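You operate a simulated robot arm through the tools that you are given. There is no shell and no other tool.

Carry out the task below with a simulated robot arm. There is one attempt and no reset: what you move stays moved.

## Task
Change the film: card tube out to PACKED, the small green roll in, latch it, roller arm ON.
Fine: swing the roller arm OFF and free the film latch before the tube comes out; leave the other roll. Set down upright: card tube.
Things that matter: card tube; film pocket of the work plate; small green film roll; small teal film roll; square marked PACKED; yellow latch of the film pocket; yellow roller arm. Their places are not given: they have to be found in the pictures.

The check looks at the end state, three seconds after you hand in, the way a careful person would. Anything else that was tipped, shoved, dropped, spilled or broken makes it a failure.

## Robot
A 7-joint arm with a two-finger parallel gripper, fixed in place. Base frame: the origin is at the foot of the arm, x ahead of it, y to its left, z up; the work surface is at about z = 700. Lengths are in mm, angles in degrees, forces in N, time in s.
Its first joint turns from -166.0 to 166.0 degrees. Payload 3.43 kg.
The tool frame sits at the grasp point between the pads (the TCP): z along the fingers, y along the line on which they close. The tips reach 34 mm beyond it. Largest opening 128 mm; finger width 24, thickness 12; the body of the gripper, 48 by 130 mm, starts 96 mm behind the TCP.
Orientation is that of the tool frame in the base frame, as a unit quaternion [x, y, z, w]. With the fingers straight down and closing along the base's y, the tool's x points along the base's -x, its y along +y and its z along -z.

## Interface
- The arm moves only by the tool play_rows. Its argument "moves" is a list of rows, each an object of numbers (a shift or turn left out is 0, a gripper value left out holds the last): "dx", "dy", "dz": the shift along the tool's x, y, z in m; "rx", "ry", "rz": the turn, a rotation vector about the tool's x, y, z in rad; "grip": the gripper command, from -1 (shut) to 1 (fully open), values between in proportion. In form: [{"dx": .., "dy": .., "dz": .., "rx": .., "ry": .., "rz": .., "grip": ..}, ...]. A call has 1 to 20 rows; each row is the pose to reach, as a shift and turn from the pose commanded when the call began, along the tool's axes at that moment. A row lasts 0.2 s, in which the tool goes at most 50 mm and 8.6 degrees; a call with a longer step from one row to the next is refused whole, and so is a gripper value outside its range. Where a pose cannot be reached the arm comes as near as it can. A force on the tool above 40 N (or 10 N above the force at the start of the call, whichever is more), or a blocked arm, ends the call early, and 0.2 s more pass. The fingers move at their own pace (about 153 mm/s each) and stop on an object; they squeeze with about 22 N. The grip force told is the motor's: it shows also when the fingers shut on nothing. Time passes only in rows, and 0.2 s behind the last, so rows that repeat a pose let the fingers close. It gives the time, the measured TCP pose, the force on the tool (base axes), the opening and the grip force at its end, in the units of the frame above (readings bear some noise), with the torque about the TCP (base axes, N m) and any sound that the robot's microphone picked up.
- Cameras (640 x 400 px; columns grow to the right, rows downward): "scene" is fixed at [35.4, 660.5, 1483.8]; the picture's right is [-0.28, -0.96, 0.00], its down [-0.66, 0.20, -0.72] and it looks along [0.69, -0.21, -0.69] (base axes); focal length 358 px, centre (320, 200). "wrist" rides on the gripper at [76, -11, -160] in the tool frame; the picture's right is [0.15, 0.99, 0.00], its down [-0.88, 0.13, -0.46] and it looks along [-0.45, 0.07, 0.89] (tool axes); focal length 234 px, centre (320, 200).
- capture(camera): a new picture of that camera. The clock stands still meanwhile.
- point_at(camera, pixels): there is no depth. For up to 12 entries [column, row, z] of the newest picture of that camera ("zoom" is the newest enlarged one), the place [x, y] in the base frame at which the ray of that pixel passes the height z, good to about 2 mm, but the place of the scene camera against the robot may be out by one fixed shift of up to 25 mm in any direction. The clock stands still meanwhile.
- close_up(camera, box): a new picture of the part [left, top, right, bottom] of that camera's present view, enlarged. The clock stands still meanwhile.
- job_done(): hands the job in; it is judged then, once.

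Unless the task says otherwise, let go and move clear before handing in.

The tools are called after ">>>" by a JSON object that holds its "name" and its "arguments". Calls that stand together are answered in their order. play_rows: Moves the arm, as the interface text tells. Its arguments: {"type":"object","properties":{"moves":{"type":"array"}},"required":["moves"]} The other tools are called the same way: capture (camera) takes a picture; point_at (camera, pixels) gives the place at which the rays of pixels pass given heights; close_up (camera, box) takes an enlarged picture of a part of a camera's view; job_done () hands the job in.

At the start:

```text
t: 0.0
tcp_pos: [428.4, 390.0, 1113.0]
tool_rot: [0.0, 1.0, 0.0, -0.001]
contact_force: [0.0, -0.7, -0.7]
torque: [0.02, 0.02, 0.01]
finger_gap: 127.8
grip_force: 0.0
```

scene: 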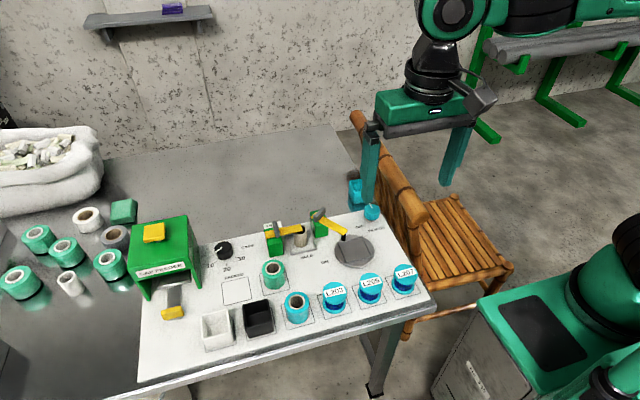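
wrist: 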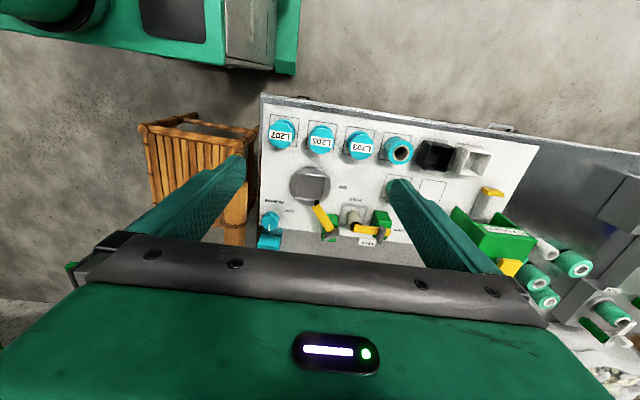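

The scene picture shows a white work plate with the film pocket around (300,238), a green roll at (273,275) and a teal roll at (297,307). I'll take close-ups to make out the labels and the mechanism.

>>> {"name": "close_up", "arguments": {"camera": "scene", "box": [200, 190, 400, 315]}}

>>> {"name": "close_up", "arguments": {"camera": "scene", "box": [250, 195, 350, 258]}}

>>> {"name": "close_up", "arguments": {"camera": "scene", "box": [130, 190, 440, 385]}}

>>> {"name": "close_up", "arguments": {"camera": "wrist", "box": [250, 90, 550, 277]}}

```text
3.20 times, centred on (300, 252) of scene
```

zoom: 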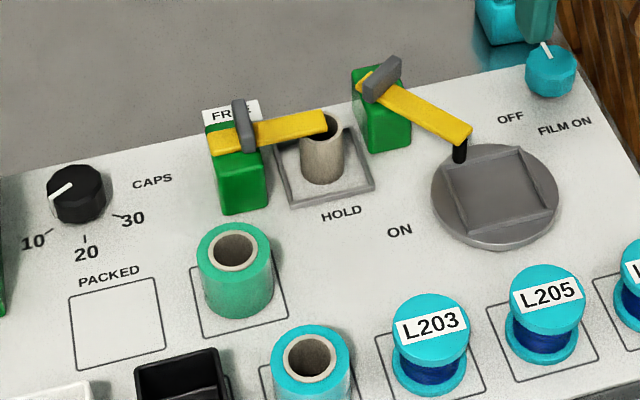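

```text
6.35 times, centred on (300, 226) of scene
```

zoom: 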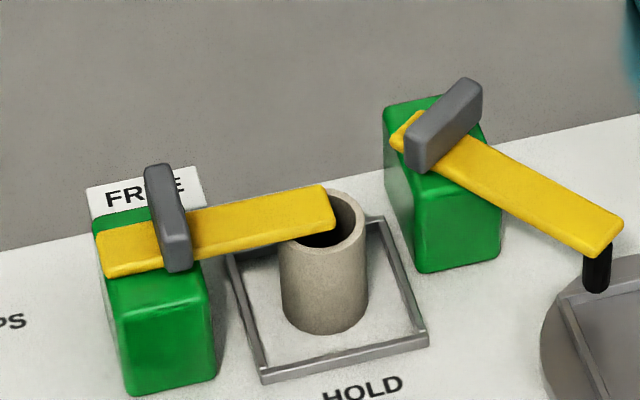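

```text
2.05 times, centred on (285, 288) of scene
```

zoom: 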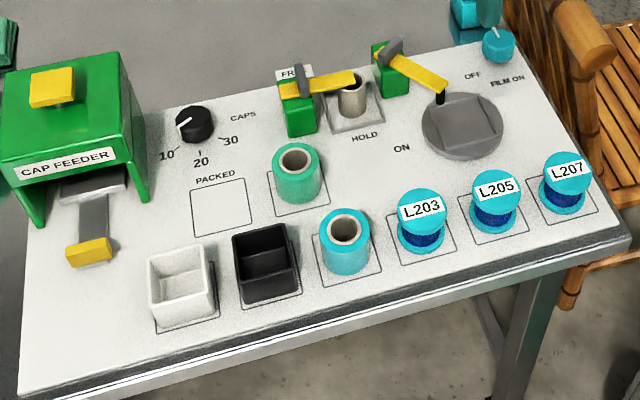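

```text
2.13 times, centred on (400, 184) of wrist
```

zoom: 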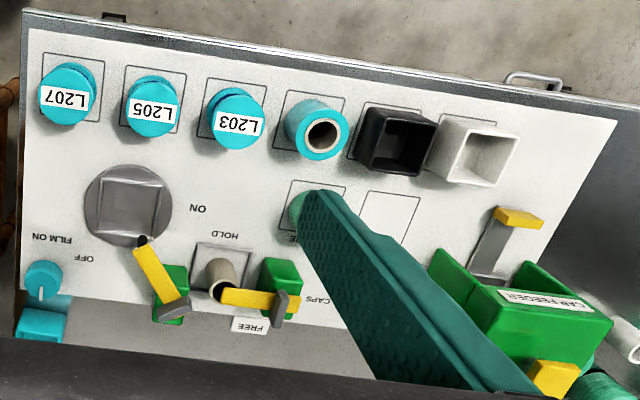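

The close-ups show the latch arm lying over the tube, with FREE behind its post, and the roller arm at the rear edge of the turntable between ON and OFF. I'll find rough coordinates from the wrist zoom.

>>> {"name": "point_at", "arguments": {"camera": "zoom", "pixels": [[65, 95, 740], [225, 112, 740], [322, 135, 760], [220, 290, 760], [280, 300, 780], [175, 305, 780], [142, 240, 780], [128, 205, 705], [390, 220, 700], [225, 235, 700], [197, 209, 700], [78, 258, 700]]}}

>>> {"name": "capture", "arguments": {"camera": "wrist"}}

```text
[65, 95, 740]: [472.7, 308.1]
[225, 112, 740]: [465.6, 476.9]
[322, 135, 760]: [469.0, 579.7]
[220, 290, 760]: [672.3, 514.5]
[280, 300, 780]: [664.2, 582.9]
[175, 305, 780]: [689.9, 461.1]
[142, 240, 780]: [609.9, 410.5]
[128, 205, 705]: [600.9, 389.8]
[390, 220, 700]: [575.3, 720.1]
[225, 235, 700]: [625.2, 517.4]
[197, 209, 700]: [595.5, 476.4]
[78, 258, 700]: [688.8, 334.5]
```

```text
taken
```

wrist: 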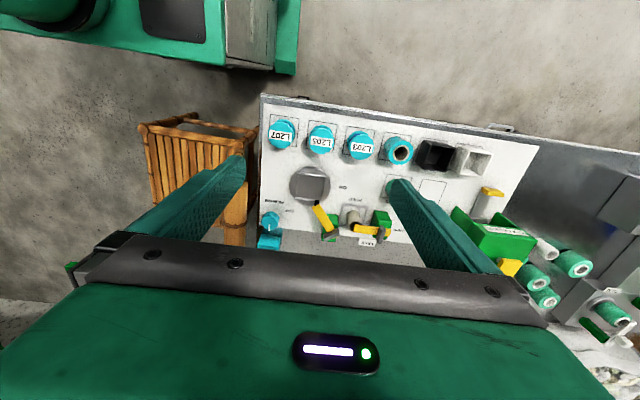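

The pocket comes out near (672, 515) and PACKED near (575, 720). I'll move the arm to a closer viewpoint, still well above the plate.

>>> {"name": "play_rows", "arguments": {"moves": [{"dx": -0.016, "dy": 0.016, "dz": 0.014}, {"dx": -0.033, "dy": 0.033, "dz": 0.028}, {"dx": -0.05, "dy": 0.05, "dz": 0.042}, {"dx": -0.066, "dy": 0.066, "dz": 0.056}, {"dx": -0.082, "dy": 0.082, "dz": 0.07}, {"dx": -0.1, "dy": 0.1, "dz": 0.085}, {"dx": -0.116, "dy": 0.116, "dz": 0.1}, {"dx": -0.13, "dy": 0.13, "dz": 0.11}, {"dx": -0.13, "dy": 0.13, "dz": 0.11}]}}

>>> {"name": "capture", "arguments": {"camera": "wrist"}}

>>> {"name": "capture", "arguments": {"camera": "scene"}}

```text
t: 2.0
tcp_pos: [545.5, 520.3, 1009.4]
tool_rot: [0.0, 1.0, 0.0, 0.006]
contact_force: [0.0, -0.1, -0.4]
torque: [0.0, -0.02, -0.01]
finger_gap: 128.0
grip_force: 0.1
```

```text
taken
```

wrist: 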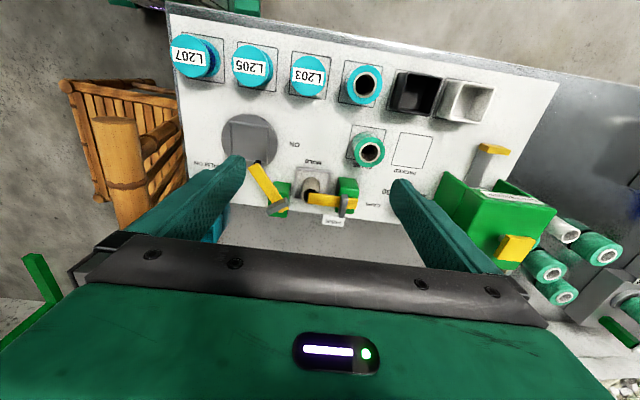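

```text
taken
```

scene: 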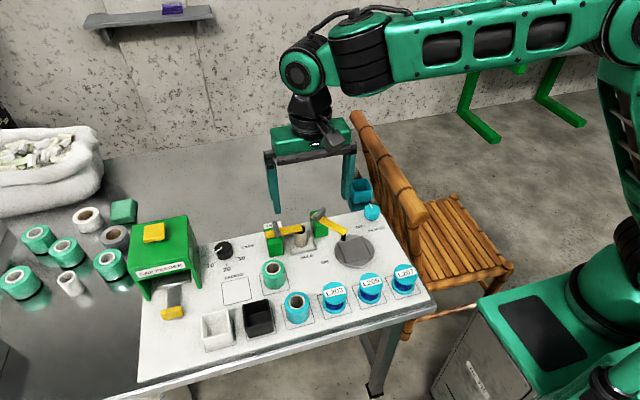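

The wrist view now shows the pocket at (312,185), the latch from (315,200) to (350,205), and the roller arm from (255,170) to (280,205). I'll enlarge it.

>>> {"name": "close_up", "arguments": {"camera": "wrist", "box": [200, 100, 400, 225]}}

>>> {"name": "close_up", "arguments": {"camera": "wrist", "box": [240, 150, 360, 225]}}

```text
3.20 times, centred on (300, 162) of wrist
```

zoom: 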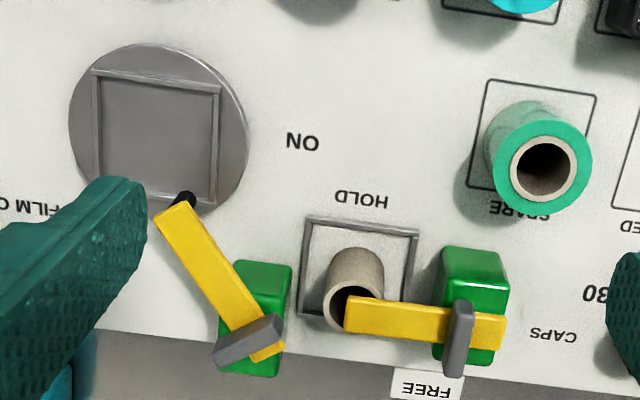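

```text
5.33 times, centred on (300, 188) of wrist
```

zoom: 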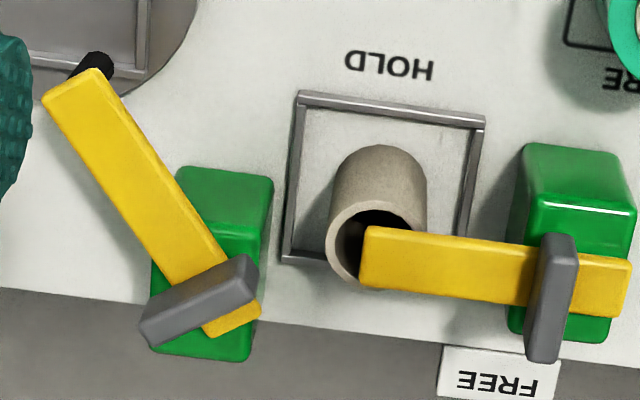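

The wrist zoom shows both levers with grey handle bars on top of their green posts. I need to read the labels around the roller arm and teal knob before deciding which way is OFF, so I'm taking scene close-ups there.

>>> {"name": "close_up", "arguments": {"camera": "scene", "box": [310, 195, 410, 258]}}

>>> {"name": "close_up", "arguments": {"camera": "scene", "box": [250, 205, 350, 268]}}

>>> {"name": "close_up", "arguments": {"camera": "scene", "box": [200, 230, 330, 330]}}

```text
6.35 times, centred on (360, 226) of scene
```

zoom: 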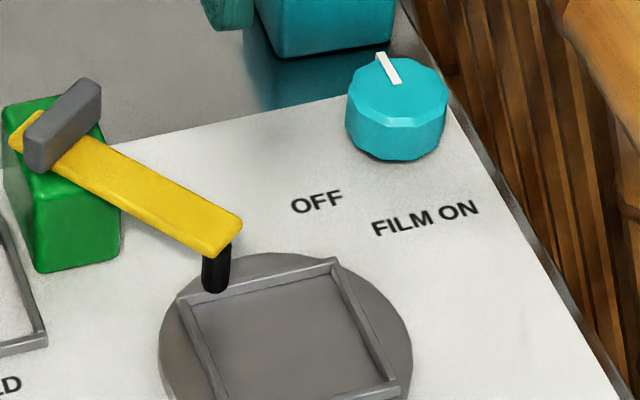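

```text
6.35 times, centred on (300, 236) of scene
```

zoom: 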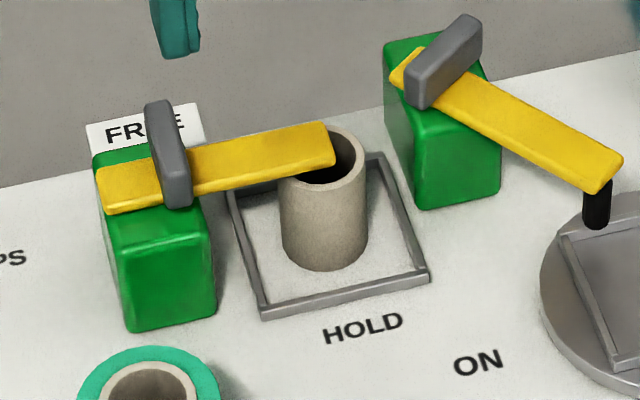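

```text
4.00 times, centred on (265, 280) of scene
```

zoom: 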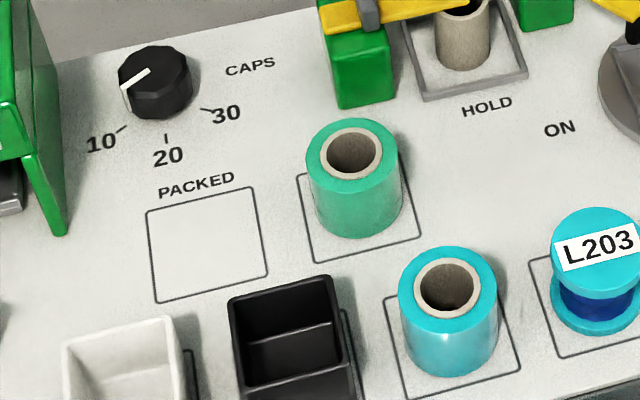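

The zoom at (316,203) reads OFF, separate from FILM ON, which belongs to the teal knob, so OFF lies on the knob side of the roller arm. I'll triangulate the heights of the levers and posts with both cameras.

>>> {"name": "point_at", "arguments": {"camera": "wrist", "pixels": [[277.5, 205.9, 760], [277.5, 205.9, 800], [343.1, 205.7, 760], [343.1, 205.7, 800], [307.9, 197.8, 760], [307.9, 197.8, 790], [254, 166, 760], [254, 166, 790], [294.7, 144, 700], [312.5, 161.9, 700], [249, 141, 705], [369.4, 152.8, 760]]}}

>>> {"name": "point_at", "arguments": {"camera": "scene", "pixels": [[319.5, 214.8, 760], [319.5, 214.8, 800], [276.25, 229.1, 760], [276.25, 229.1, 800], [300.8, 227.8, 760], [300.8, 227.8, 790], [345.3, 232.6, 760], [345.3, 232.6, 790], [324.7, 262, 700], [306.6, 256.7, 700], [355.3, 249.3, 705], [359.4, 227, 700]]}}

```text
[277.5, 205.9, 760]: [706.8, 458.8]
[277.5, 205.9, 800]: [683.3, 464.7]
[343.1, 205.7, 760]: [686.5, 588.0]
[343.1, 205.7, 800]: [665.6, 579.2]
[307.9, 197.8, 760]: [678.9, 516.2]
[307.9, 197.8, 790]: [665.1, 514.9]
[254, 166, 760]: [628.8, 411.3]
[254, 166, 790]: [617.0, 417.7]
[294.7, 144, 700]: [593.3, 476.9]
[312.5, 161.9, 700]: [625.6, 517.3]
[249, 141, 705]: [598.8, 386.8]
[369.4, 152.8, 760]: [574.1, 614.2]
```

```text
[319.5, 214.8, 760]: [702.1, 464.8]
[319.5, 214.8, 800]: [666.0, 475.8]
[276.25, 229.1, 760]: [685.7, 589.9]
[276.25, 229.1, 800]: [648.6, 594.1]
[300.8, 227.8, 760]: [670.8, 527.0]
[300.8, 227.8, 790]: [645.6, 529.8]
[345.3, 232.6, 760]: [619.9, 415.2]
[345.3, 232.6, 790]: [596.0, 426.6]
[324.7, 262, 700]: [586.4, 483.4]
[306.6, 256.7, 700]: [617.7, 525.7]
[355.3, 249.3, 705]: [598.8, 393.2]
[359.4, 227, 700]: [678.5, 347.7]
```

Triangulating gives bar tops near z≈775, with the roller-arm bar at about (702, 460), the latch bar at about (680, 584), and a scene-camera shift of about (+7.5, −7.5). I'll lower the wrist camera for a closer look at the pivots.

>>> {"name": "play_rows", "arguments": {"moves": [{"dx": -0.012, "dz": 0.02}, {"dx": -0.024, "dz": 0.04}, {"dx": -0.036, "dz": 0.06}, {"dx": -0.048, "dz": 0.08}, {"dx": -0.057, "dz": 0.1}, {"dx": -0.057, "dz": 0.103}, {"dx": -0.057, "dz": 0.103}, {"dx": -0.057, "dz": 0.103}, {"dx": -0.057, "dz": 0.103}]}}

>>> {"name": "capture", "arguments": {"camera": "wrist"}}

>>> {"name": "close_up", "arguments": {"camera": "wrist", "box": [220, 120, 380, 220]}}

```text
t: 4.0
tcp_pos: [603.4, 520.4, 906.6]
tool_rot: [0.0, 1.0, 0.0, 0.006]
contact_force: [0.7, 0.2, -0.8]
torque: [0.0, 0.02, -0.03]
finger_gap: 128.1
grip_force: 0.0
```

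```text
taken
```

wrist: 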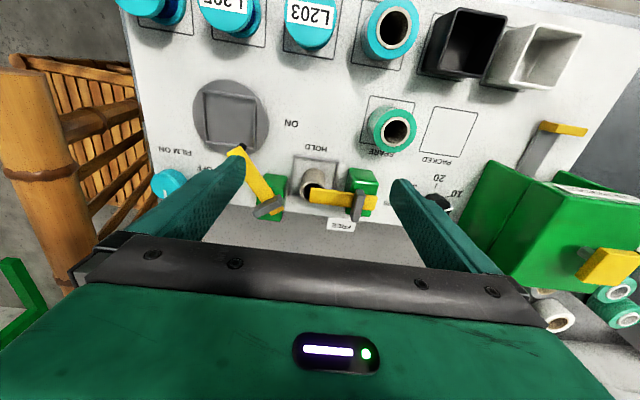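

```text
4.00 times, centred on (300, 170) of wrist
```

zoom: 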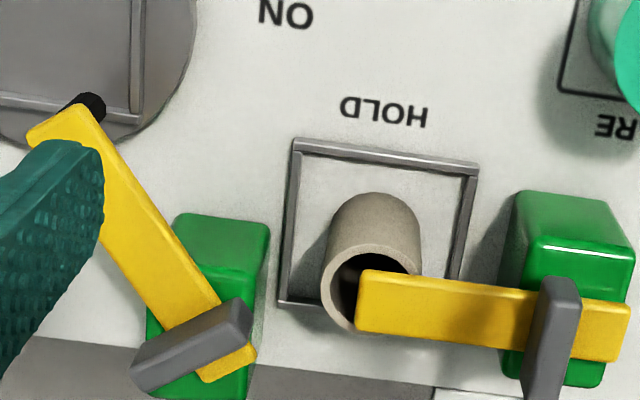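

The closer view shows both levers clearly, with the latch bar near zoom (550,335) and the roller bar near (195,345). The bars are cut off at the bottom, so I'll enlarge a slightly different box.

>>> {"name": "close_up", "arguments": {"camera": "wrist", "box": [300, 150, 396, 210]}}

>>> {"name": "close_up", "arguments": {"camera": "wrist", "box": [220, 170, 316, 230]}}

>>> {"name": "close_up", "arguments": {"camera": "wrist", "box": [320, 165, 400, 235]}}

```text
6.67 times, centred on (348, 180) of wrist
```

zoom: 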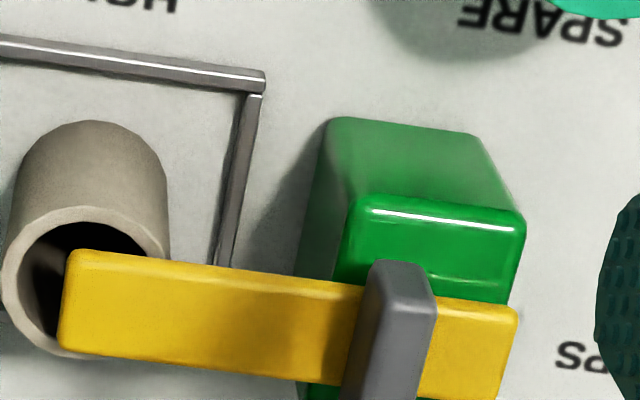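

```text
6.67 times, centred on (268, 200) of wrist
```

zoom: 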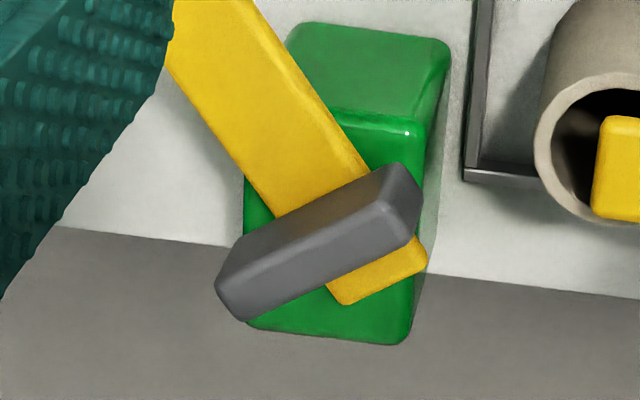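

```text
5.71 times, centred on (360, 200) of wrist
```

zoom: 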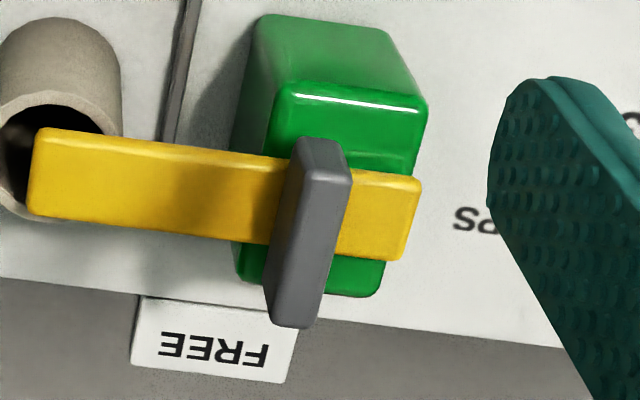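

The latch bar runs from about (320,140) to (290,325) in the newest zoom, and the post top is visible under the arm. I'll compute their places.

>>> {"name": "point_at", "arguments": {"camera": "zoom", "pixels": [[325, 142, 778], [290, 325, 778], [307, 232, 778], [278, 90, 750], [428, 108, 750], [385, 296, 750], [238, 278, 750], [36, 172, 760], [410, 220, 760], [45, 130, 760], [30, 215, 760], [215, 350, 700]]}}

>>> {"name": "close_up", "arguments": {"camera": "scene", "box": [250, 195, 350, 258]}}

```text
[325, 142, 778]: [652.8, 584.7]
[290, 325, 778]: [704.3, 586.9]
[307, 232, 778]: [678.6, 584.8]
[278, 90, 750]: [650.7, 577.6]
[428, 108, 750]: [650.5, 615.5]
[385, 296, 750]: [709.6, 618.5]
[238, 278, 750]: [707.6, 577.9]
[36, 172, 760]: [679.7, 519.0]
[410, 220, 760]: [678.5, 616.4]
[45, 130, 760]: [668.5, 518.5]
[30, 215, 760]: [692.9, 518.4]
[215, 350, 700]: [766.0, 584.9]
```

```text
6.35 times, centred on (300, 226) of scene
```

zoom: 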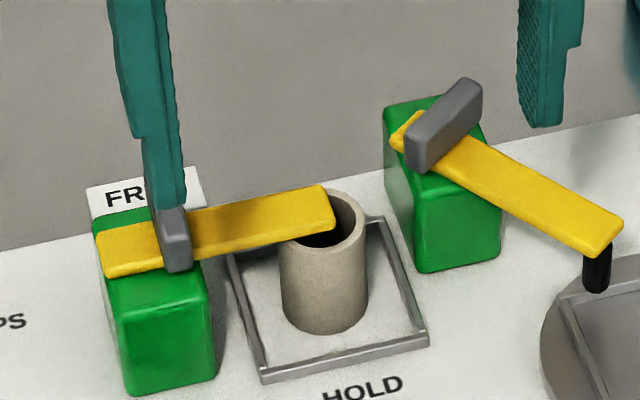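

The latch post centres at about (680, 598), its arm spans y≈518–616 along y, and the bar lies at y≈585. Next I'll measure the roller arm the same way.

>>> {"name": "close_up", "arguments": {"camera": "wrist", "box": [220, 140, 316, 230]}}

```text
4.44 times, centred on (268, 185) of wrist
```

zoom: 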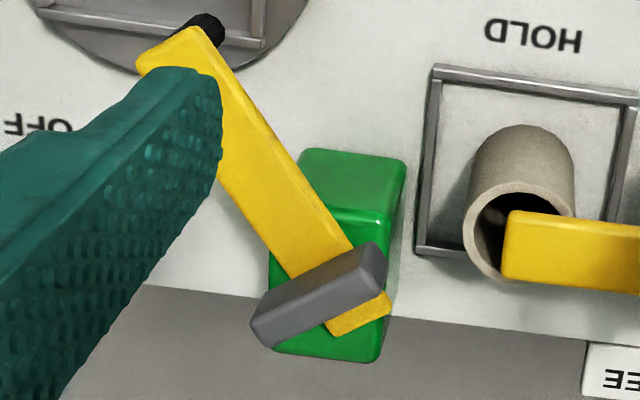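

The roller arm runs from its tip at (168,45) to its back end at (363,318) in this zoom, with the bar from (258,325) to (378,255). I'll convert these to places.

>>> {"name": "point_at", "arguments": {"camera": "zoom", "pixels": [[168, 45, 760], [363, 318, 760], [140, 65, 760], [195, 28, 760], [260, 330, 778], [375, 255, 778], [318, 292, 778], [395, 216, 750], [290, 205, 750], [272, 350, 750], [378, 362, 750], [517, 232, 755]]}}

>>> {"name": "point_at", "arguments": {"camera": "zoom", "pixels": [[432, 68, 708], [636, 96, 708], [418, 252, 708], [525, 125, 705], [463, 230, 755], [575, 215, 755], [520, 183, 755], [505, 283, 755], [205, 20, 720], [255, 80, 760], [350, 240, 760], [290, 275, 760]]}}

```text
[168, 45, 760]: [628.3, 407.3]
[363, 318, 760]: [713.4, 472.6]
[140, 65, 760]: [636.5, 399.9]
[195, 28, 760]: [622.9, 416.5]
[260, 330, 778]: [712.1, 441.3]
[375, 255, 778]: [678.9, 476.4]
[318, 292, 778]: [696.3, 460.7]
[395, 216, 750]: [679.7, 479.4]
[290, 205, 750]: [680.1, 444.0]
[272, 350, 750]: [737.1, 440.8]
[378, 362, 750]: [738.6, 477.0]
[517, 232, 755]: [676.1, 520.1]
```

```text
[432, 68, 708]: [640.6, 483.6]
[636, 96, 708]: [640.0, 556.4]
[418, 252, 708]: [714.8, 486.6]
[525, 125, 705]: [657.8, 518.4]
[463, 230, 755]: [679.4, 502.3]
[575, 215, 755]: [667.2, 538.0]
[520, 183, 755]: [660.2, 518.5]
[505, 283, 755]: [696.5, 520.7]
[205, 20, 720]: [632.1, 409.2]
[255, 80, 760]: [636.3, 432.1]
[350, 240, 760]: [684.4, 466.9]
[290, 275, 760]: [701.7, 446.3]
```

The roller bar sits at about (696–701, 460) with its long axis at roughly 133°, so the tool must turn about 50° clockwise to pinch it. I'll move above it at a safe height and turn, then check by picture.

>>> {"name": "play_rows", "arguments": {"moves": [{"dx": -0.012, "dy": -0.0075, "dz": 0.0, "rz": 0.11}, {"dx": -0.024, "dy": -0.015, "dz": 0.0, "rz": 0.22}, {"dx": -0.036, "dy": -0.023, "dz": 0.005, "rz": 0.33}, {"dx": -0.048, "dy": -0.03, "dz": 0.01, "rz": 0.44}, {"dx": -0.06, "dy": -0.038, "dz": 0.015, "rz": 0.55}, {"dx": -0.072, "dy": -0.045, "dz": 0.02, "rz": 0.66}, {"dx": -0.084, "dy": -0.053, "dz": 0.03, "rz": 0.77}, {"dx": -0.094, "dy": -0.06, "dz": 0.036, "rz": 0.873}, {"dx": -0.094, "dy": -0.06, "dz": 0.036, "rz": 0.873}, {"dx": -0.094, "dy": -0.06, "dz": 0.036, "rz": 0.873}]}}

>>> {"name": "capture", "arguments": {"camera": "wrist"}}

>>> {"name": "close_up", "arguments": {"camera": "wrist", "box": [240, 100, 400, 200]}}

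```text
t: 6.2
tcp_pos: [698.3, 461.0, 871.5]
tool_rot: [0.423, 0.906, 0.002, 0.005]
contact_force: [-0.9, 0.6, -0.1]
torque: [0.01, 0.01, -0.03]
finger_gap: 128.1
grip_force: 0.0
```

```text
taken
```

wrist: 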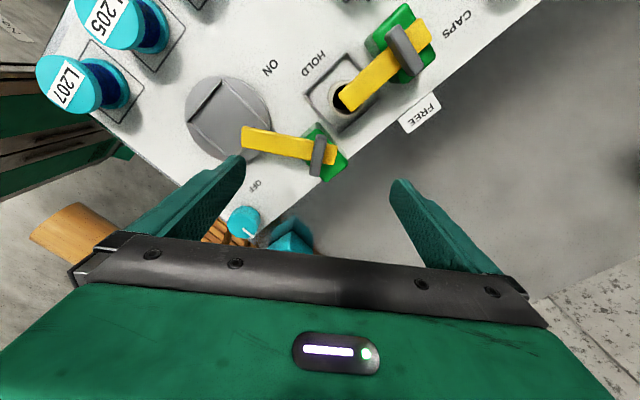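

```text
4.00 times, centred on (320, 150) of wrist
```

zoom: 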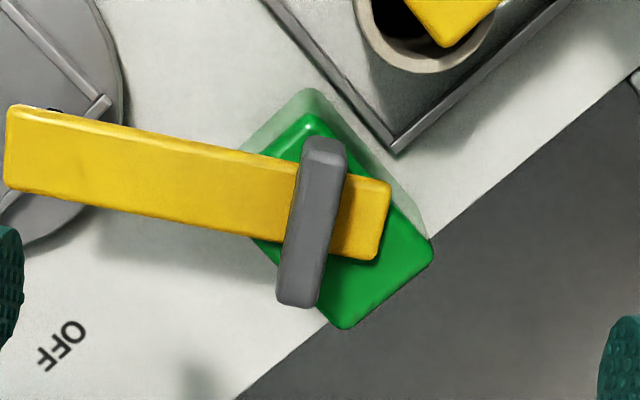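

This view shows the bar at zoom (312,222) across the arm, and the arm from (8,145) to (388,220). I'll measure again from here to triangulate the heights.

>>> {"name": "point_at", "arguments": {"camera": "zoom", "pixels": [[326, 142, 778], [297, 303, 778], [311, 222, 778], [311, 222, 768], [308, 113, 750], [433, 250, 750], [345, 328, 750], [8, 150, 760], [385, 220, 760], [62, 340, 700], [311, 222, 788], [427, 22, 755]]}}

>>> {"name": "close_up", "arguments": {"camera": "wrist", "box": [280, 115, 360, 165]}}

```text
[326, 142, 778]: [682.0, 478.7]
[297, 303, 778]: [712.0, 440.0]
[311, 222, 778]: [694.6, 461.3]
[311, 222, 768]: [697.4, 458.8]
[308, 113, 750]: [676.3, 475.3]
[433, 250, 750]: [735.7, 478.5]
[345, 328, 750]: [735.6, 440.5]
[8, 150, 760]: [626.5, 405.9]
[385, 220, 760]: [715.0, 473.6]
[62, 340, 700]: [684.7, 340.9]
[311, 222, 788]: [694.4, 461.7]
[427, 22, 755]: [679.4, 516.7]
```

```text
8.00 times, centred on (320, 140) of wrist
```

zoom: 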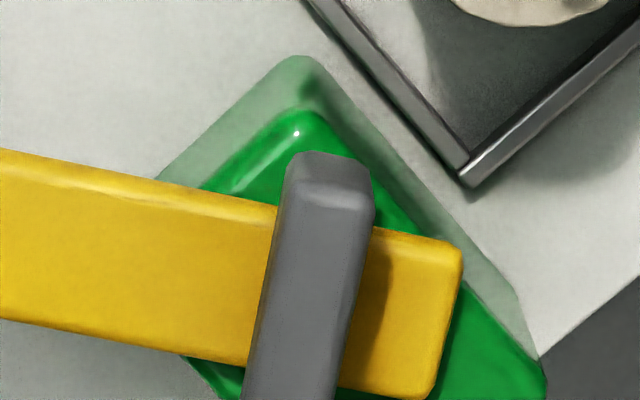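

From two views the bar centre is about (696.5, 460) and the arm's angle is 37.5°, and the bar lies square to the arm. I'll narrow the fingers and descend with the tips staying above the arm top.

>>> {"name": "play_rows", "arguments": {"moves": [{"dx": 0.0005, "dy": -0.0019, "dz": 0.0, "rz": 0.04, "grip": -0.22}, {"dx": 0.0005, "dy": -0.0019, "dz": 0.015, "rz": 0.04, "grip": -0.22}, {"dx": 0.0005, "dy": -0.0019, "dz": 0.03, "rz": 0.04}, {"dx": 0.0005, "dy": -0.0019, "dz": 0.045, "rz": 0.04}, {"dx": 0.0005, "dy": -0.0019, "dz": 0.055, "rz": 0.04}, {"dx": 0.0005, "dy": -0.0019, "dz": 0.062, "rz": 0.04}, {"dx": 0.0005, "dy": -0.0019, "dz": 0.068, "rz": 0.04}, {"dx": 0.0005, "dy": -0.0019, "dz": 0.068, "rz": 0.04}]}}

>>> {"name": "close_up", "arguments": {"camera": "scene", "box": [270, 185, 370, 248]}}

>>> {"name": "capture", "arguments": {"camera": "wrist"}}

```text
t: 8.0
tcp_pos: [697.6, 459.7, 804.0]
tool_rot: [0.441, 0.898, 0.002, 0.004]
contact_force: [-0.3, -0.3, -0.8]
torque: [0.0, 0.04, 0.0]
finger_gap: 50.3
grip_force: 0.1
```

```text
6.35 times, centred on (320, 216) of scene
```

zoom: 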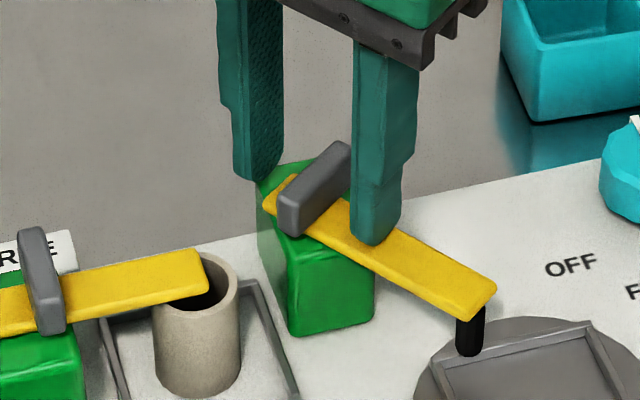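

```text
taken
```

wrist: 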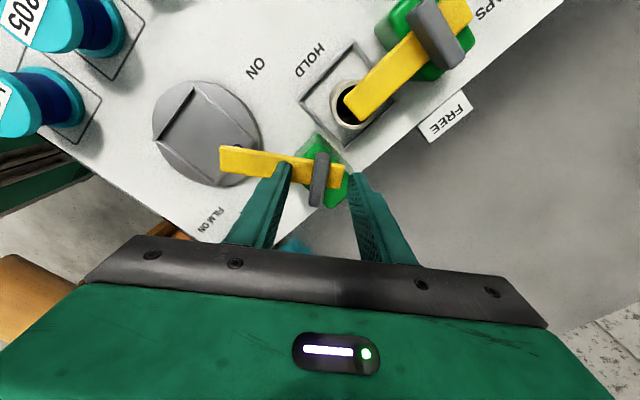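

The fingers now straddle the bar, at wrist (282,170) and (355,180) with the bar at (318,175). I'll check alignment in a zoom before closing.

>>> {"name": "close_up", "arguments": {"camera": "wrist", "box": [260, 130, 380, 205]}}

```text
5.33 times, centred on (320, 168) of wrist
```

zoom: 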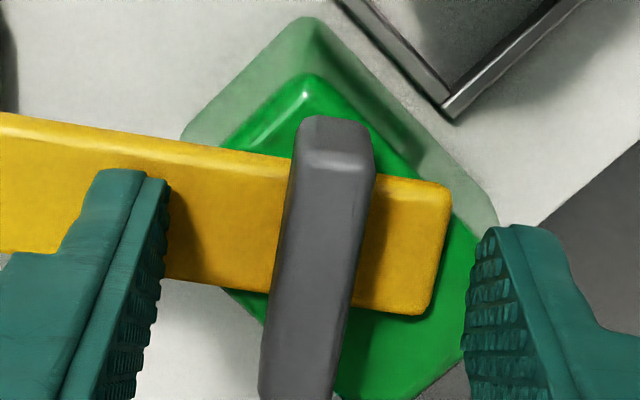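

The bar is centred between the fingers and aligned with the pads. I'll close on it while holding the pose.

>>> {"name": "play_rows", "arguments": {"moves": [{"grip": -0.6}, {"grip": -1}, {"grip": -1}, {"grip": -1}]}}

>>> {"name": "close_up", "arguments": {"camera": "wrist", "box": [220, 100, 420, 225]}}

```text
t: 9.0
tcp_pos: [695.5, 459.0, 804.1]
tool_rot: [0.441, 0.897, 0.002, 0.005]
contact_force: [-11.4, -11.2, 1.4]
torque: [-0.82, 0.72, -0.03]
finger_gap: 11.7
grip_force: 44.9
```

```text
3.20 times, centred on (320, 162) of wrist
```

zoom: 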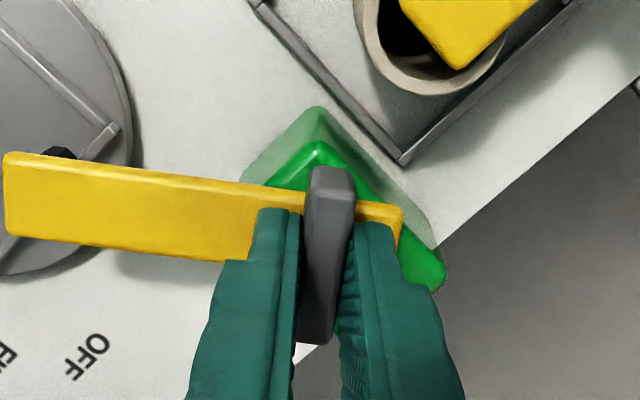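

The pads hold the bar (gap 11.7) and a ~16 N force shows the bar sits about 2 mm off the commanded point. I'll relax that offset, turn about 12° toward OFF (counter-clockwise from above), and watch the force.

>>> {"name": "play_rows", "arguments": {"moves": [{"dx": 0.0007, "dy": -0.0021, "rz": 0.0, "grip": -1}, {"dx": 0.0003, "dy": -0.0021, "rz": -0.07}, {"dx": -0.0001, "dy": -0.002, "rz": -0.14}, {"dx": -0.0003, "dy": -0.002, "rz": -0.21}, {"dx": -0.0003, "dy": -0.002, "rz": -0.21}]}}

>>> {"name": "capture", "arguments": {"camera": "wrist"}}

>>> {"name": "close_up", "arguments": {"camera": "scene", "box": [270, 185, 390, 260]}}

```text
t: 10.2
tcp_pos: [696.1, 459.7, 804.4]
tool_rot: [0.343, 0.939, 0.002, 0.006]
contact_force: [9.4, 7.3, -9.8]
torque: [-0.34, 0.38, -0.03]
finger_gap: 11.8
grip_force: 44.9
```

```text
taken
```

wrist: 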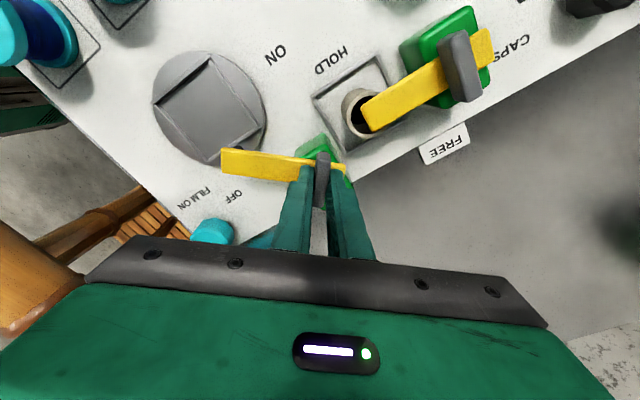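

```text
5.33 times, centred on (330, 222) of scene
```

zoom: 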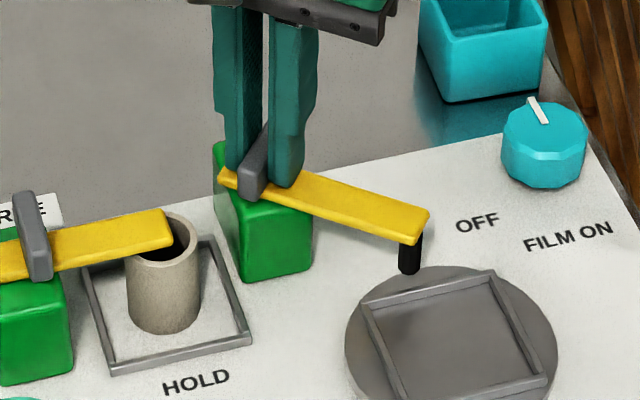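

The arm followed the turn: the roller has moved off the plate rim toward OFF, with only about 12 N of side force. I'll continue another 20° with a small correction.

>>> {"name": "play_rows", "arguments": {"moves": [{"dx": -0.0007, "dy": 0.0012, "rz": -0.07, "grip": -1}, {"dx": -0.001, "dy": 0.0015, "rz": -0.14}, {"dx": -0.0013, "dy": 0.0016, "rz": -0.21}, {"dx": -0.0017, "dy": 0.0017, "rz": -0.28}, {"dx": -0.002, "dy": 0.0018, "rz": -0.35}, {"dx": -0.002, "dy": 0.0018, "rz": -0.35}]}}

>>> {"name": "capture", "arguments": {"camera": "wrist"}}

>>> {"name": "close_up", "arguments": {"camera": "scene", "box": [270, 185, 390, 260]}}

```text
t: 11.6
tcp_pos: [696.4, 459.0, 804.7]
tool_rot: [0.172, 0.985, 0.002, 0.005]
contact_force: [-12.6, 16.1, -7.8]
torque: [0.44, 1.44, 0.02]
finger_gap: 12.0
grip_force: 45.4
```

```text
taken
```

wrist: 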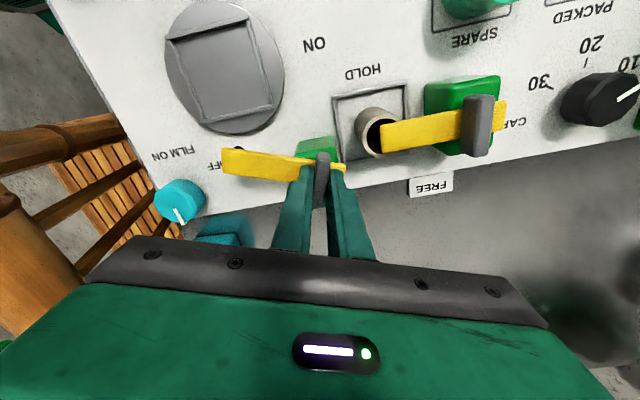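

```text
5.33 times, centred on (330, 222) of scene
```

zoom: 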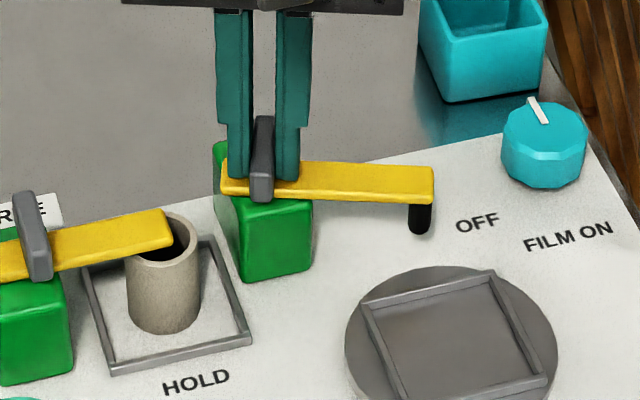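

The measured bar position has hardly moved over 32°, so the pivot lies at the bar itself. I'll recentre on (696.2, 459.3) and turn another 15° so the arm points at the OFF label, watching torque for a stop.

>>> {"name": "play_rows", "arguments": {"moves": [{"dx": 0.0029, "dy": 0.0, "rz": -0.02, "grip": -1}, {"dx": 0.0029, "dy": 0.0, "rz": -0.08}, {"dx": 0.0029, "dy": 0.0, "rz": -0.14}, {"dx": 0.0029, "dy": 0.0, "rz": -0.2}, {"dx": 0.0029, "dy": 0.0, "rz": -0.26}, {"dx": 0.0029, "dy": 0.0, "rz": -0.26}]}}

>>> {"name": "capture", "arguments": {"camera": "wrist"}}

>>> {"name": "close_up", "arguments": {"camera": "scene", "box": [270, 185, 390, 260]}}

```text
t: 13.0
tcp_pos: [696.9, 459.2, 803.7]
tool_rot: [0.046, 0.999, 0.0, 0.005]
contact_force: [7.6, 21.2, -8.3]
torque: [0.26, -0.14, -0.01]
finger_gap: 11.8
grip_force: 44.8
```

```text
taken
```

wrist: 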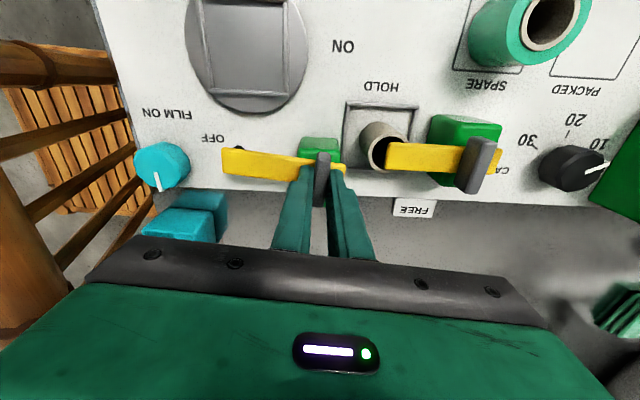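

```text
5.33 times, centred on (330, 222) of scene
```

zoom: 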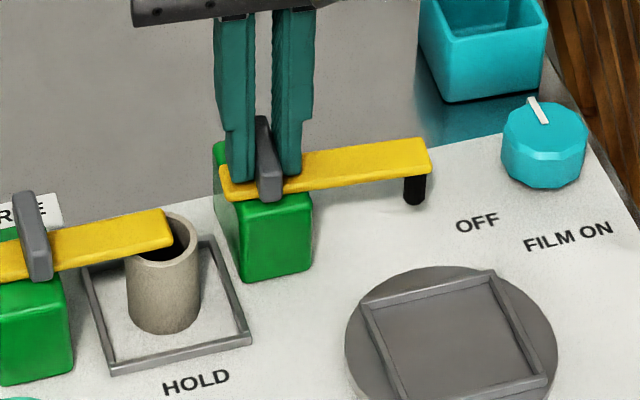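

No stop is felt yet (torque about z ≈ 0) and the arm now points toward the OFF label. I'll relax the 21 N side force and turn a bit further to see whether an end stop exists.

>>> {"name": "play_rows", "arguments": {"moves": [{"dx": 0.0, "dy": 0.0015, "rz": 0.0, "grip": -1}, {"dx": 0.0, "dy": 0.0015, "rz": -0.05}, {"dx": 0.0, "dy": 0.0015, "rz": -0.1}, {"dx": 0.0, "dy": 0.0015, "rz": -0.15}, {"dx": 0.0, "dy": 0.0015, "rz": -0.15}]}}

>>> {"name": "capture", "arguments": {"camera": "wrist"}}

>>> {"name": "close_up", "arguments": {"camera": "scene", "box": [270, 185, 390, 260]}}

```text
t: 14.2
tcp_pos: [696.6, 461.4, 804.4]
tool_rot: [-0.028, 1.0, -0.001, 0.006]
contact_force: [11.4, 2.7, -1.2]
torque: [0.16, -0.57, 0.0]
finger_gap: 12.0
grip_force: 44.8
```

```text
taken
```

wrist: 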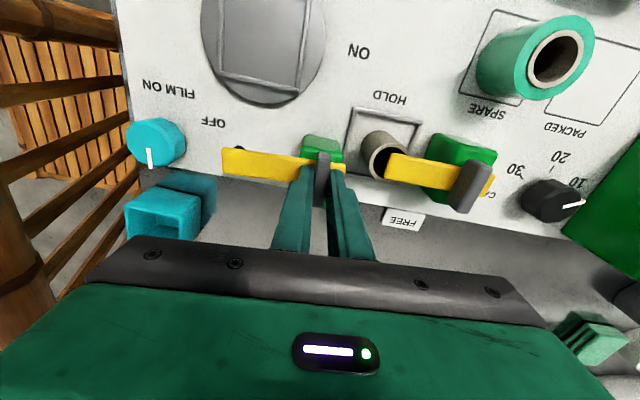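

```text
5.33 times, centred on (330, 222) of scene
```

zoom: 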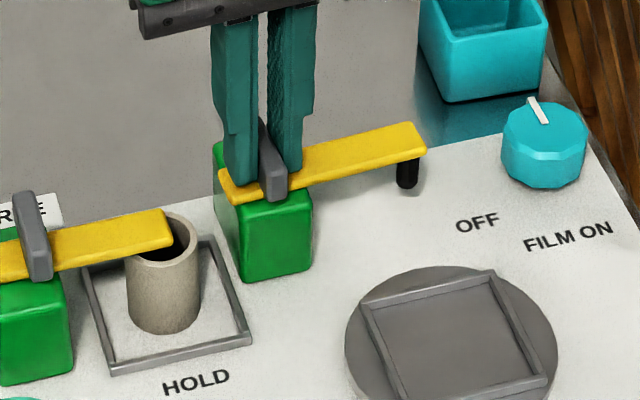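

The arm now points to about 273°, slightly past the OFF label's direction of about 265°, still with no stop. I'll try 5° more to see if an end stop is near.

>>> {"name": "play_rows", "arguments": {"moves": [{"dx": 0.0, "dy": 0.0, "rz": -0.03, "grip": -1}, {"dx": 0.0, "dy": 0.0, "rz": -0.06}, {"dx": 0.0, "dy": 0.0, "rz": -0.09}, {"dx": 0.0, "dy": 0.0, "rz": -0.09}]}}

>>> {"name": "close_up", "arguments": {"camera": "scene", "box": [270, 185, 390, 260]}}

>>> {"name": "capture", "arguments": {"camera": "wrist"}}

```text
t: 15.2
tcp_pos: [696.8, 460.2, 803.2]
tool_rot: [-0.073, 0.997, 0.0, 0.006]
contact_force: [11.8, 2.0, 1.4]
torque: [0.16, -0.47, -1.2]
finger_gap: 11.9
grip_force: 44.8
```

```text
5.33 times, centred on (330, 222) of scene
```

zoom: 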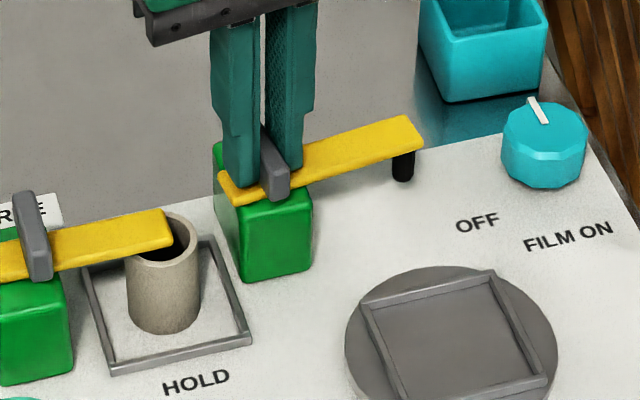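

```text
taken
```

wrist: 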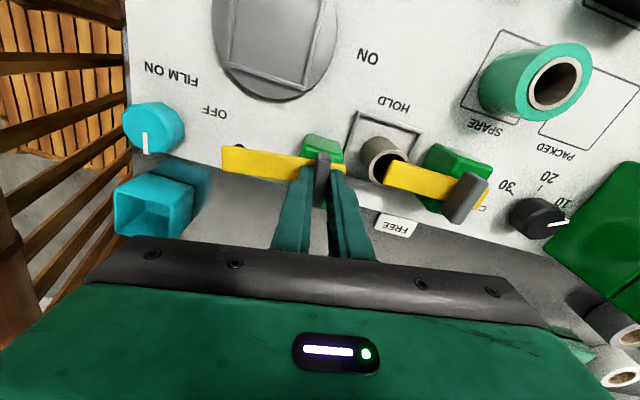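

A torque of −1.2 N·m now opposes the turn, so the OFF stop is reached at about 277°, 60° from where the arm started. I'll open and lift clear.

>>> {"name": "play_rows", "arguments": {"moves": [{"dx": 0.0, "dy": 0.0, "rz": -0.07, "grip": -0.22}, {"grip": -0.22, "rz": -0.07}, {"grip": -0.22, "rz": -0.07}, {"dz": -0.02, "rz": -0.07}, {"dz": -0.05, "rz": -0.03}, {"dz": -0.08, "rz": 0.0}, {"dz": -0.08, "rz": 0.06}, {"dz": -0.08, "rz": 0.11}, {"dz": -0.08, "rz": 0.11}]}}

>>> {"name": "capture", "arguments": {"camera": "wrist"}}

>>> {"name": "capture", "arguments": {"camera": "scene"}}

```text
t: 17.2
tcp_pos: [693.9, 460.1, 884.5]
tool_rot: [-0.018, 1.0, 0.0, 0.006]
contact_force: [0.1, 0.1, 0.3]
torque: [0.03, 0.01, -0.04]
finger_gap: 50.0
grip_force: 0.1
```

```text
taken
```

wrist: 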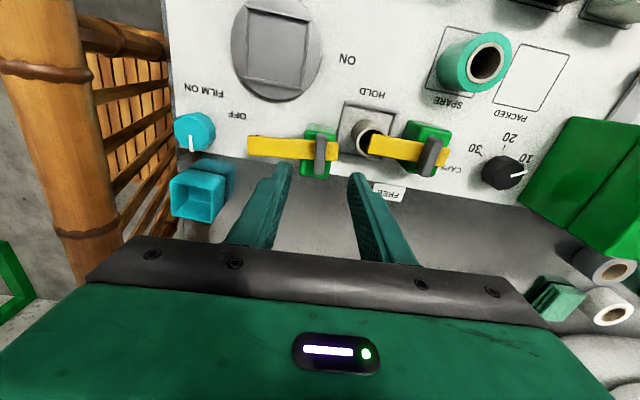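

```text
taken
```

scene: 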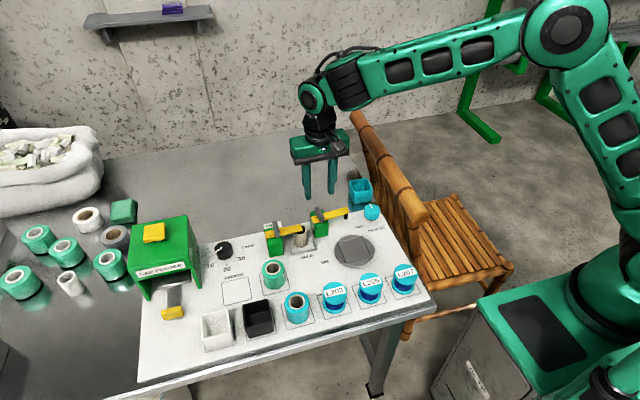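

The roller arm stays at OFF after release, at wrist (248,145)–(338,155). Next I'll move over the latch bar at about (679.5, 585.5) at the same height and check alignment.

>>> {"name": "play_rows", "arguments": {"moves": [{"dx": 0.003, "dy": 0.03}, {"dx": 0.006, "dy": 0.06}, {"dx": 0.008, "dy": 0.09}, {"dx": 0.0099, "dy": 0.12}, {"dx": 0.0099, "dy": 0.1258}, {"dx": 0.0099, "dy": 0.1258}, {"dx": 0.0099, "dy": 0.1258}]}}

>>> {"name": "capture", "arguments": {"camera": "wrist"}}

>>> {"name": "close_up", "arguments": {"camera": "wrist", "box": [240, 90, 400, 190]}}

```text
t: 18.8
tcp_pos: [680.2, 586.4, 883.8]
tool_rot: [-0.019, 1.0, 0.0, 0.005]
contact_force: [0.1, 0.3, -0.1]
torque: [0.02, -0.01, 0.0]
finger_gap: 49.6
grip_force: 0.0
```

```text
taken
```

wrist: 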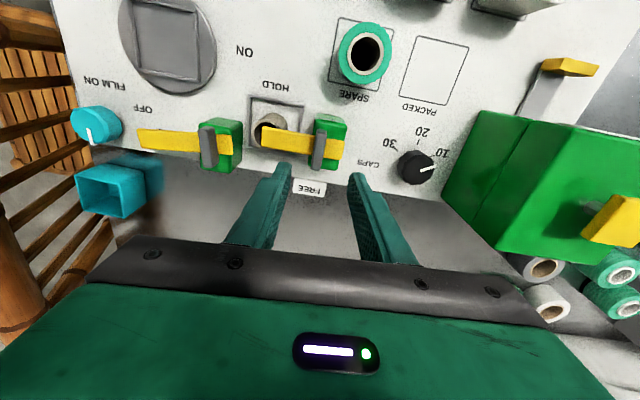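

```text
4.00 times, centred on (320, 140) of wrist
```

zoom: 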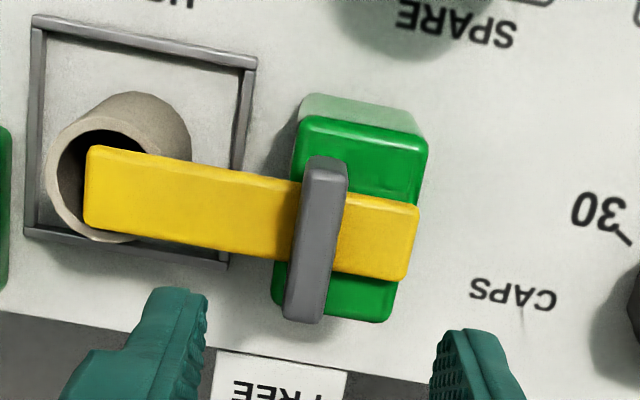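

>>> {"name": "point_at", "arguments": {"camera": "zoom", "pixels": [[328, 160, 778], [303, 318, 778], [316, 240, 778], [85, 185, 760], [412, 240, 760], [303, 118, 750], [428, 140, 750], [388, 318, 750], [95, 195, 755], [48, 185, 755], [190, 165, 755], [290, 380, 700]]}}

```text
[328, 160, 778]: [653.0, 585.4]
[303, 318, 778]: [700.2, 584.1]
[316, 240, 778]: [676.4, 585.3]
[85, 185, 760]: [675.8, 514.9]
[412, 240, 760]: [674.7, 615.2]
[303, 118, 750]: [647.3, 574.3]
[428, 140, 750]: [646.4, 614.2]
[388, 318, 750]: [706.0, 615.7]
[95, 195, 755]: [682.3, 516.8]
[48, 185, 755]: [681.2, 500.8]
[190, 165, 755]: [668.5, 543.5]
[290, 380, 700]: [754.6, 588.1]
```

The latch bar centre reads about (677.5, 585) and its long axis runs along x. I'll align the tool and descend to the same height used on the roller bar, then close.

>>> {"name": "play_rows", "arguments": {"moves": [{"dx": 0.0024, "dy": -0.0012, "dz": 0.02, "rz": 0.028, "grip": -0.22}, {"dx": 0.0024, "dy": -0.0012, "dz": 0.04, "rz": 0.028}, {"dx": 0.0024, "dy": -0.0012, "dz": 0.055, "rz": 0.028}, {"dx": 0.0024, "dy": -0.0012, "dz": 0.068, "rz": 0.028}, {"dx": 0.0024, "dy": -0.0012, "dz": 0.076, "rz": 0.028}, {"dx": 0.0024, "dy": -0.0012, "dz": 0.081, "rz": 0.028}, {"dx": 0.0024, "dy": -0.0012, "dz": 0.081, "rz": 0.028}]}}

>>> {"name": "close_up", "arguments": {"camera": "wrist", "box": [260, 130, 380, 205]}}

>>> {"name": "close_up", "arguments": {"camera": "scene", "box": [230, 185, 350, 260]}}

```text
t: 20.4
tcp_pos: [678.1, 584.8, 805.2]
tool_rot: [-0.005, 1.0, 0.001, 0.006]
contact_force: [-0.6, -0.6, 19.1]
torque: [-0.59, 0.2, 0.02]
finger_gap: 50.5
grip_force: 0.6
```

```text
5.33 times, centred on (320, 168) of wrist
```

zoom: 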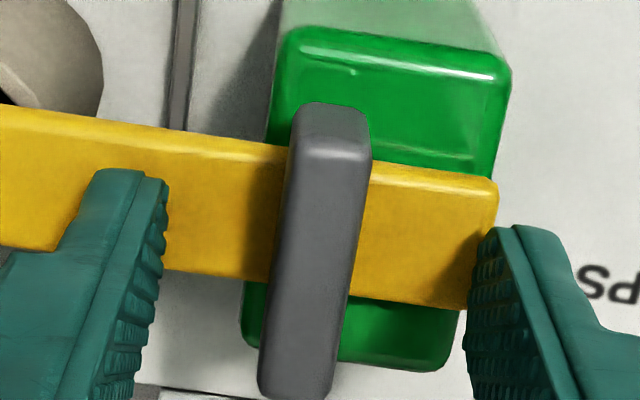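

```text
5.33 times, centred on (290, 222) of scene
```

zoom: 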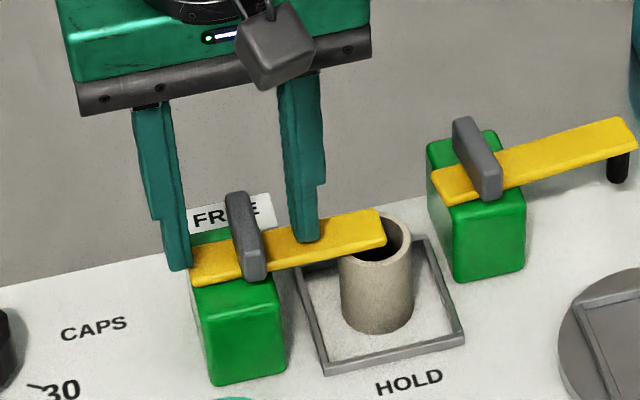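

A 19 N upward force shows the front finger resting on the arm top, so the arm top is at z≈771. I'll raise 5 mm and close on the bar.

>>> {"name": "play_rows", "arguments": {"moves": [{"dz": -0.005, "grip": -0.22}, {"dz": -0.005, "grip": -0.5}, {"dz": -0.005, "grip": -0.7}, {"dz": -0.005, "grip": -1}, {"dz": -0.005, "grip": -1}, {"dz": -0.005, "grip": -1}]}}

>>> {"name": "close_up", "arguments": {"camera": "wrist", "box": [240, 100, 400, 200]}}

```text
t: 21.8
tcp_pos: [679.3, 582.3, 808.4]
tool_rot: [-0.004, 1.0, -0.001, 0.005]
contact_force: [-4.4, -15.9, -4.1]
torque: [-0.23, -0.04, 0.08]
finger_gap: 11.9
grip_force: 44.2
```

```text
4.00 times, centred on (320, 150) of wrist
```

zoom: 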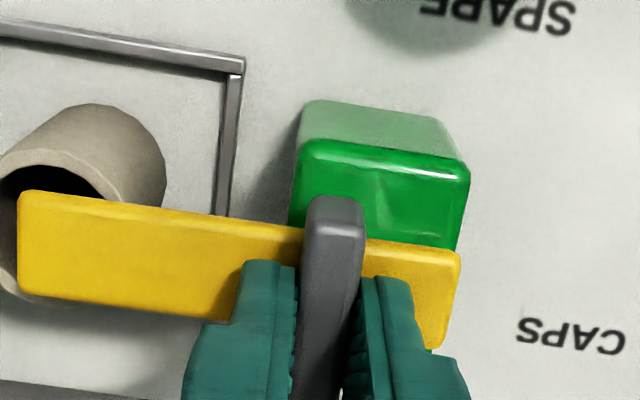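

The latch bar is gripped (gap 11.9), sitting about 2.5 mm toward −y of my command. I'll relax that and turn 16° counter-clockwise, toward the FREE sign.

>>> {"name": "play_rows", "arguments": {"moves": [{"dy": -0.0025, "rz": 0.0, "grip": -1}, {"dy": -0.0025, "rz": -0.07}, {"dy": -0.0025, "rz": -0.14}, {"dy": -0.0025, "rz": -0.21}, {"dy": -0.0025, "rz": -0.28}, {"dy": -0.0025, "rz": -0.28}]}}

>>> {"name": "close_up", "arguments": {"camera": "scene", "box": [230, 185, 350, 260]}}

>>> {"name": "capture", "arguments": {"camera": "wrist"}}

```text
t: 23.2
tcp_pos: [678.3, 583.3, 806.4]
tool_rot: [-0.147, 0.989, 0.0, 0.006]
contact_force: [2.5, 24.4, -15.1]
torque: [0.82, -0.02, -0.04]
finger_gap: 11.8
grip_force: 45.0
```

```text
5.33 times, centred on (290, 222) of scene
```

zoom: 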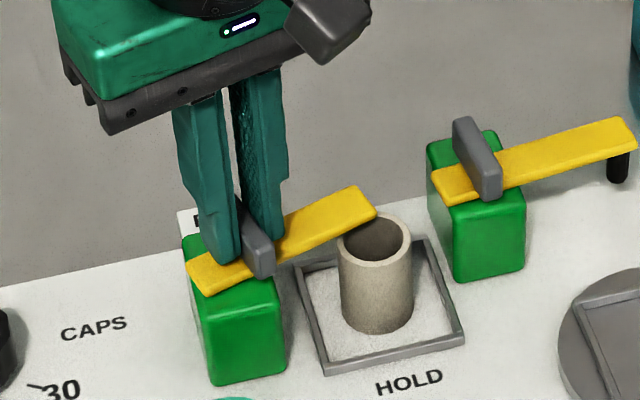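

```text
taken
```

wrist: 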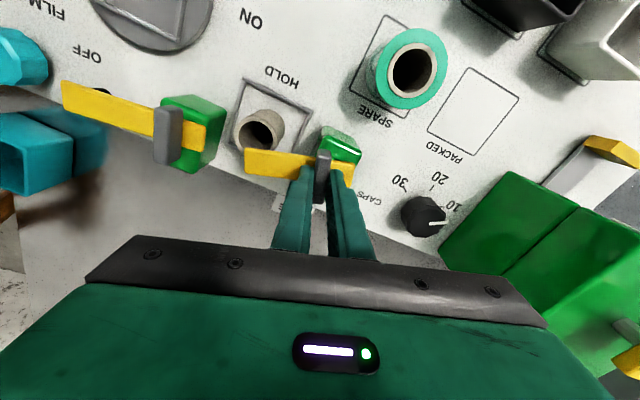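

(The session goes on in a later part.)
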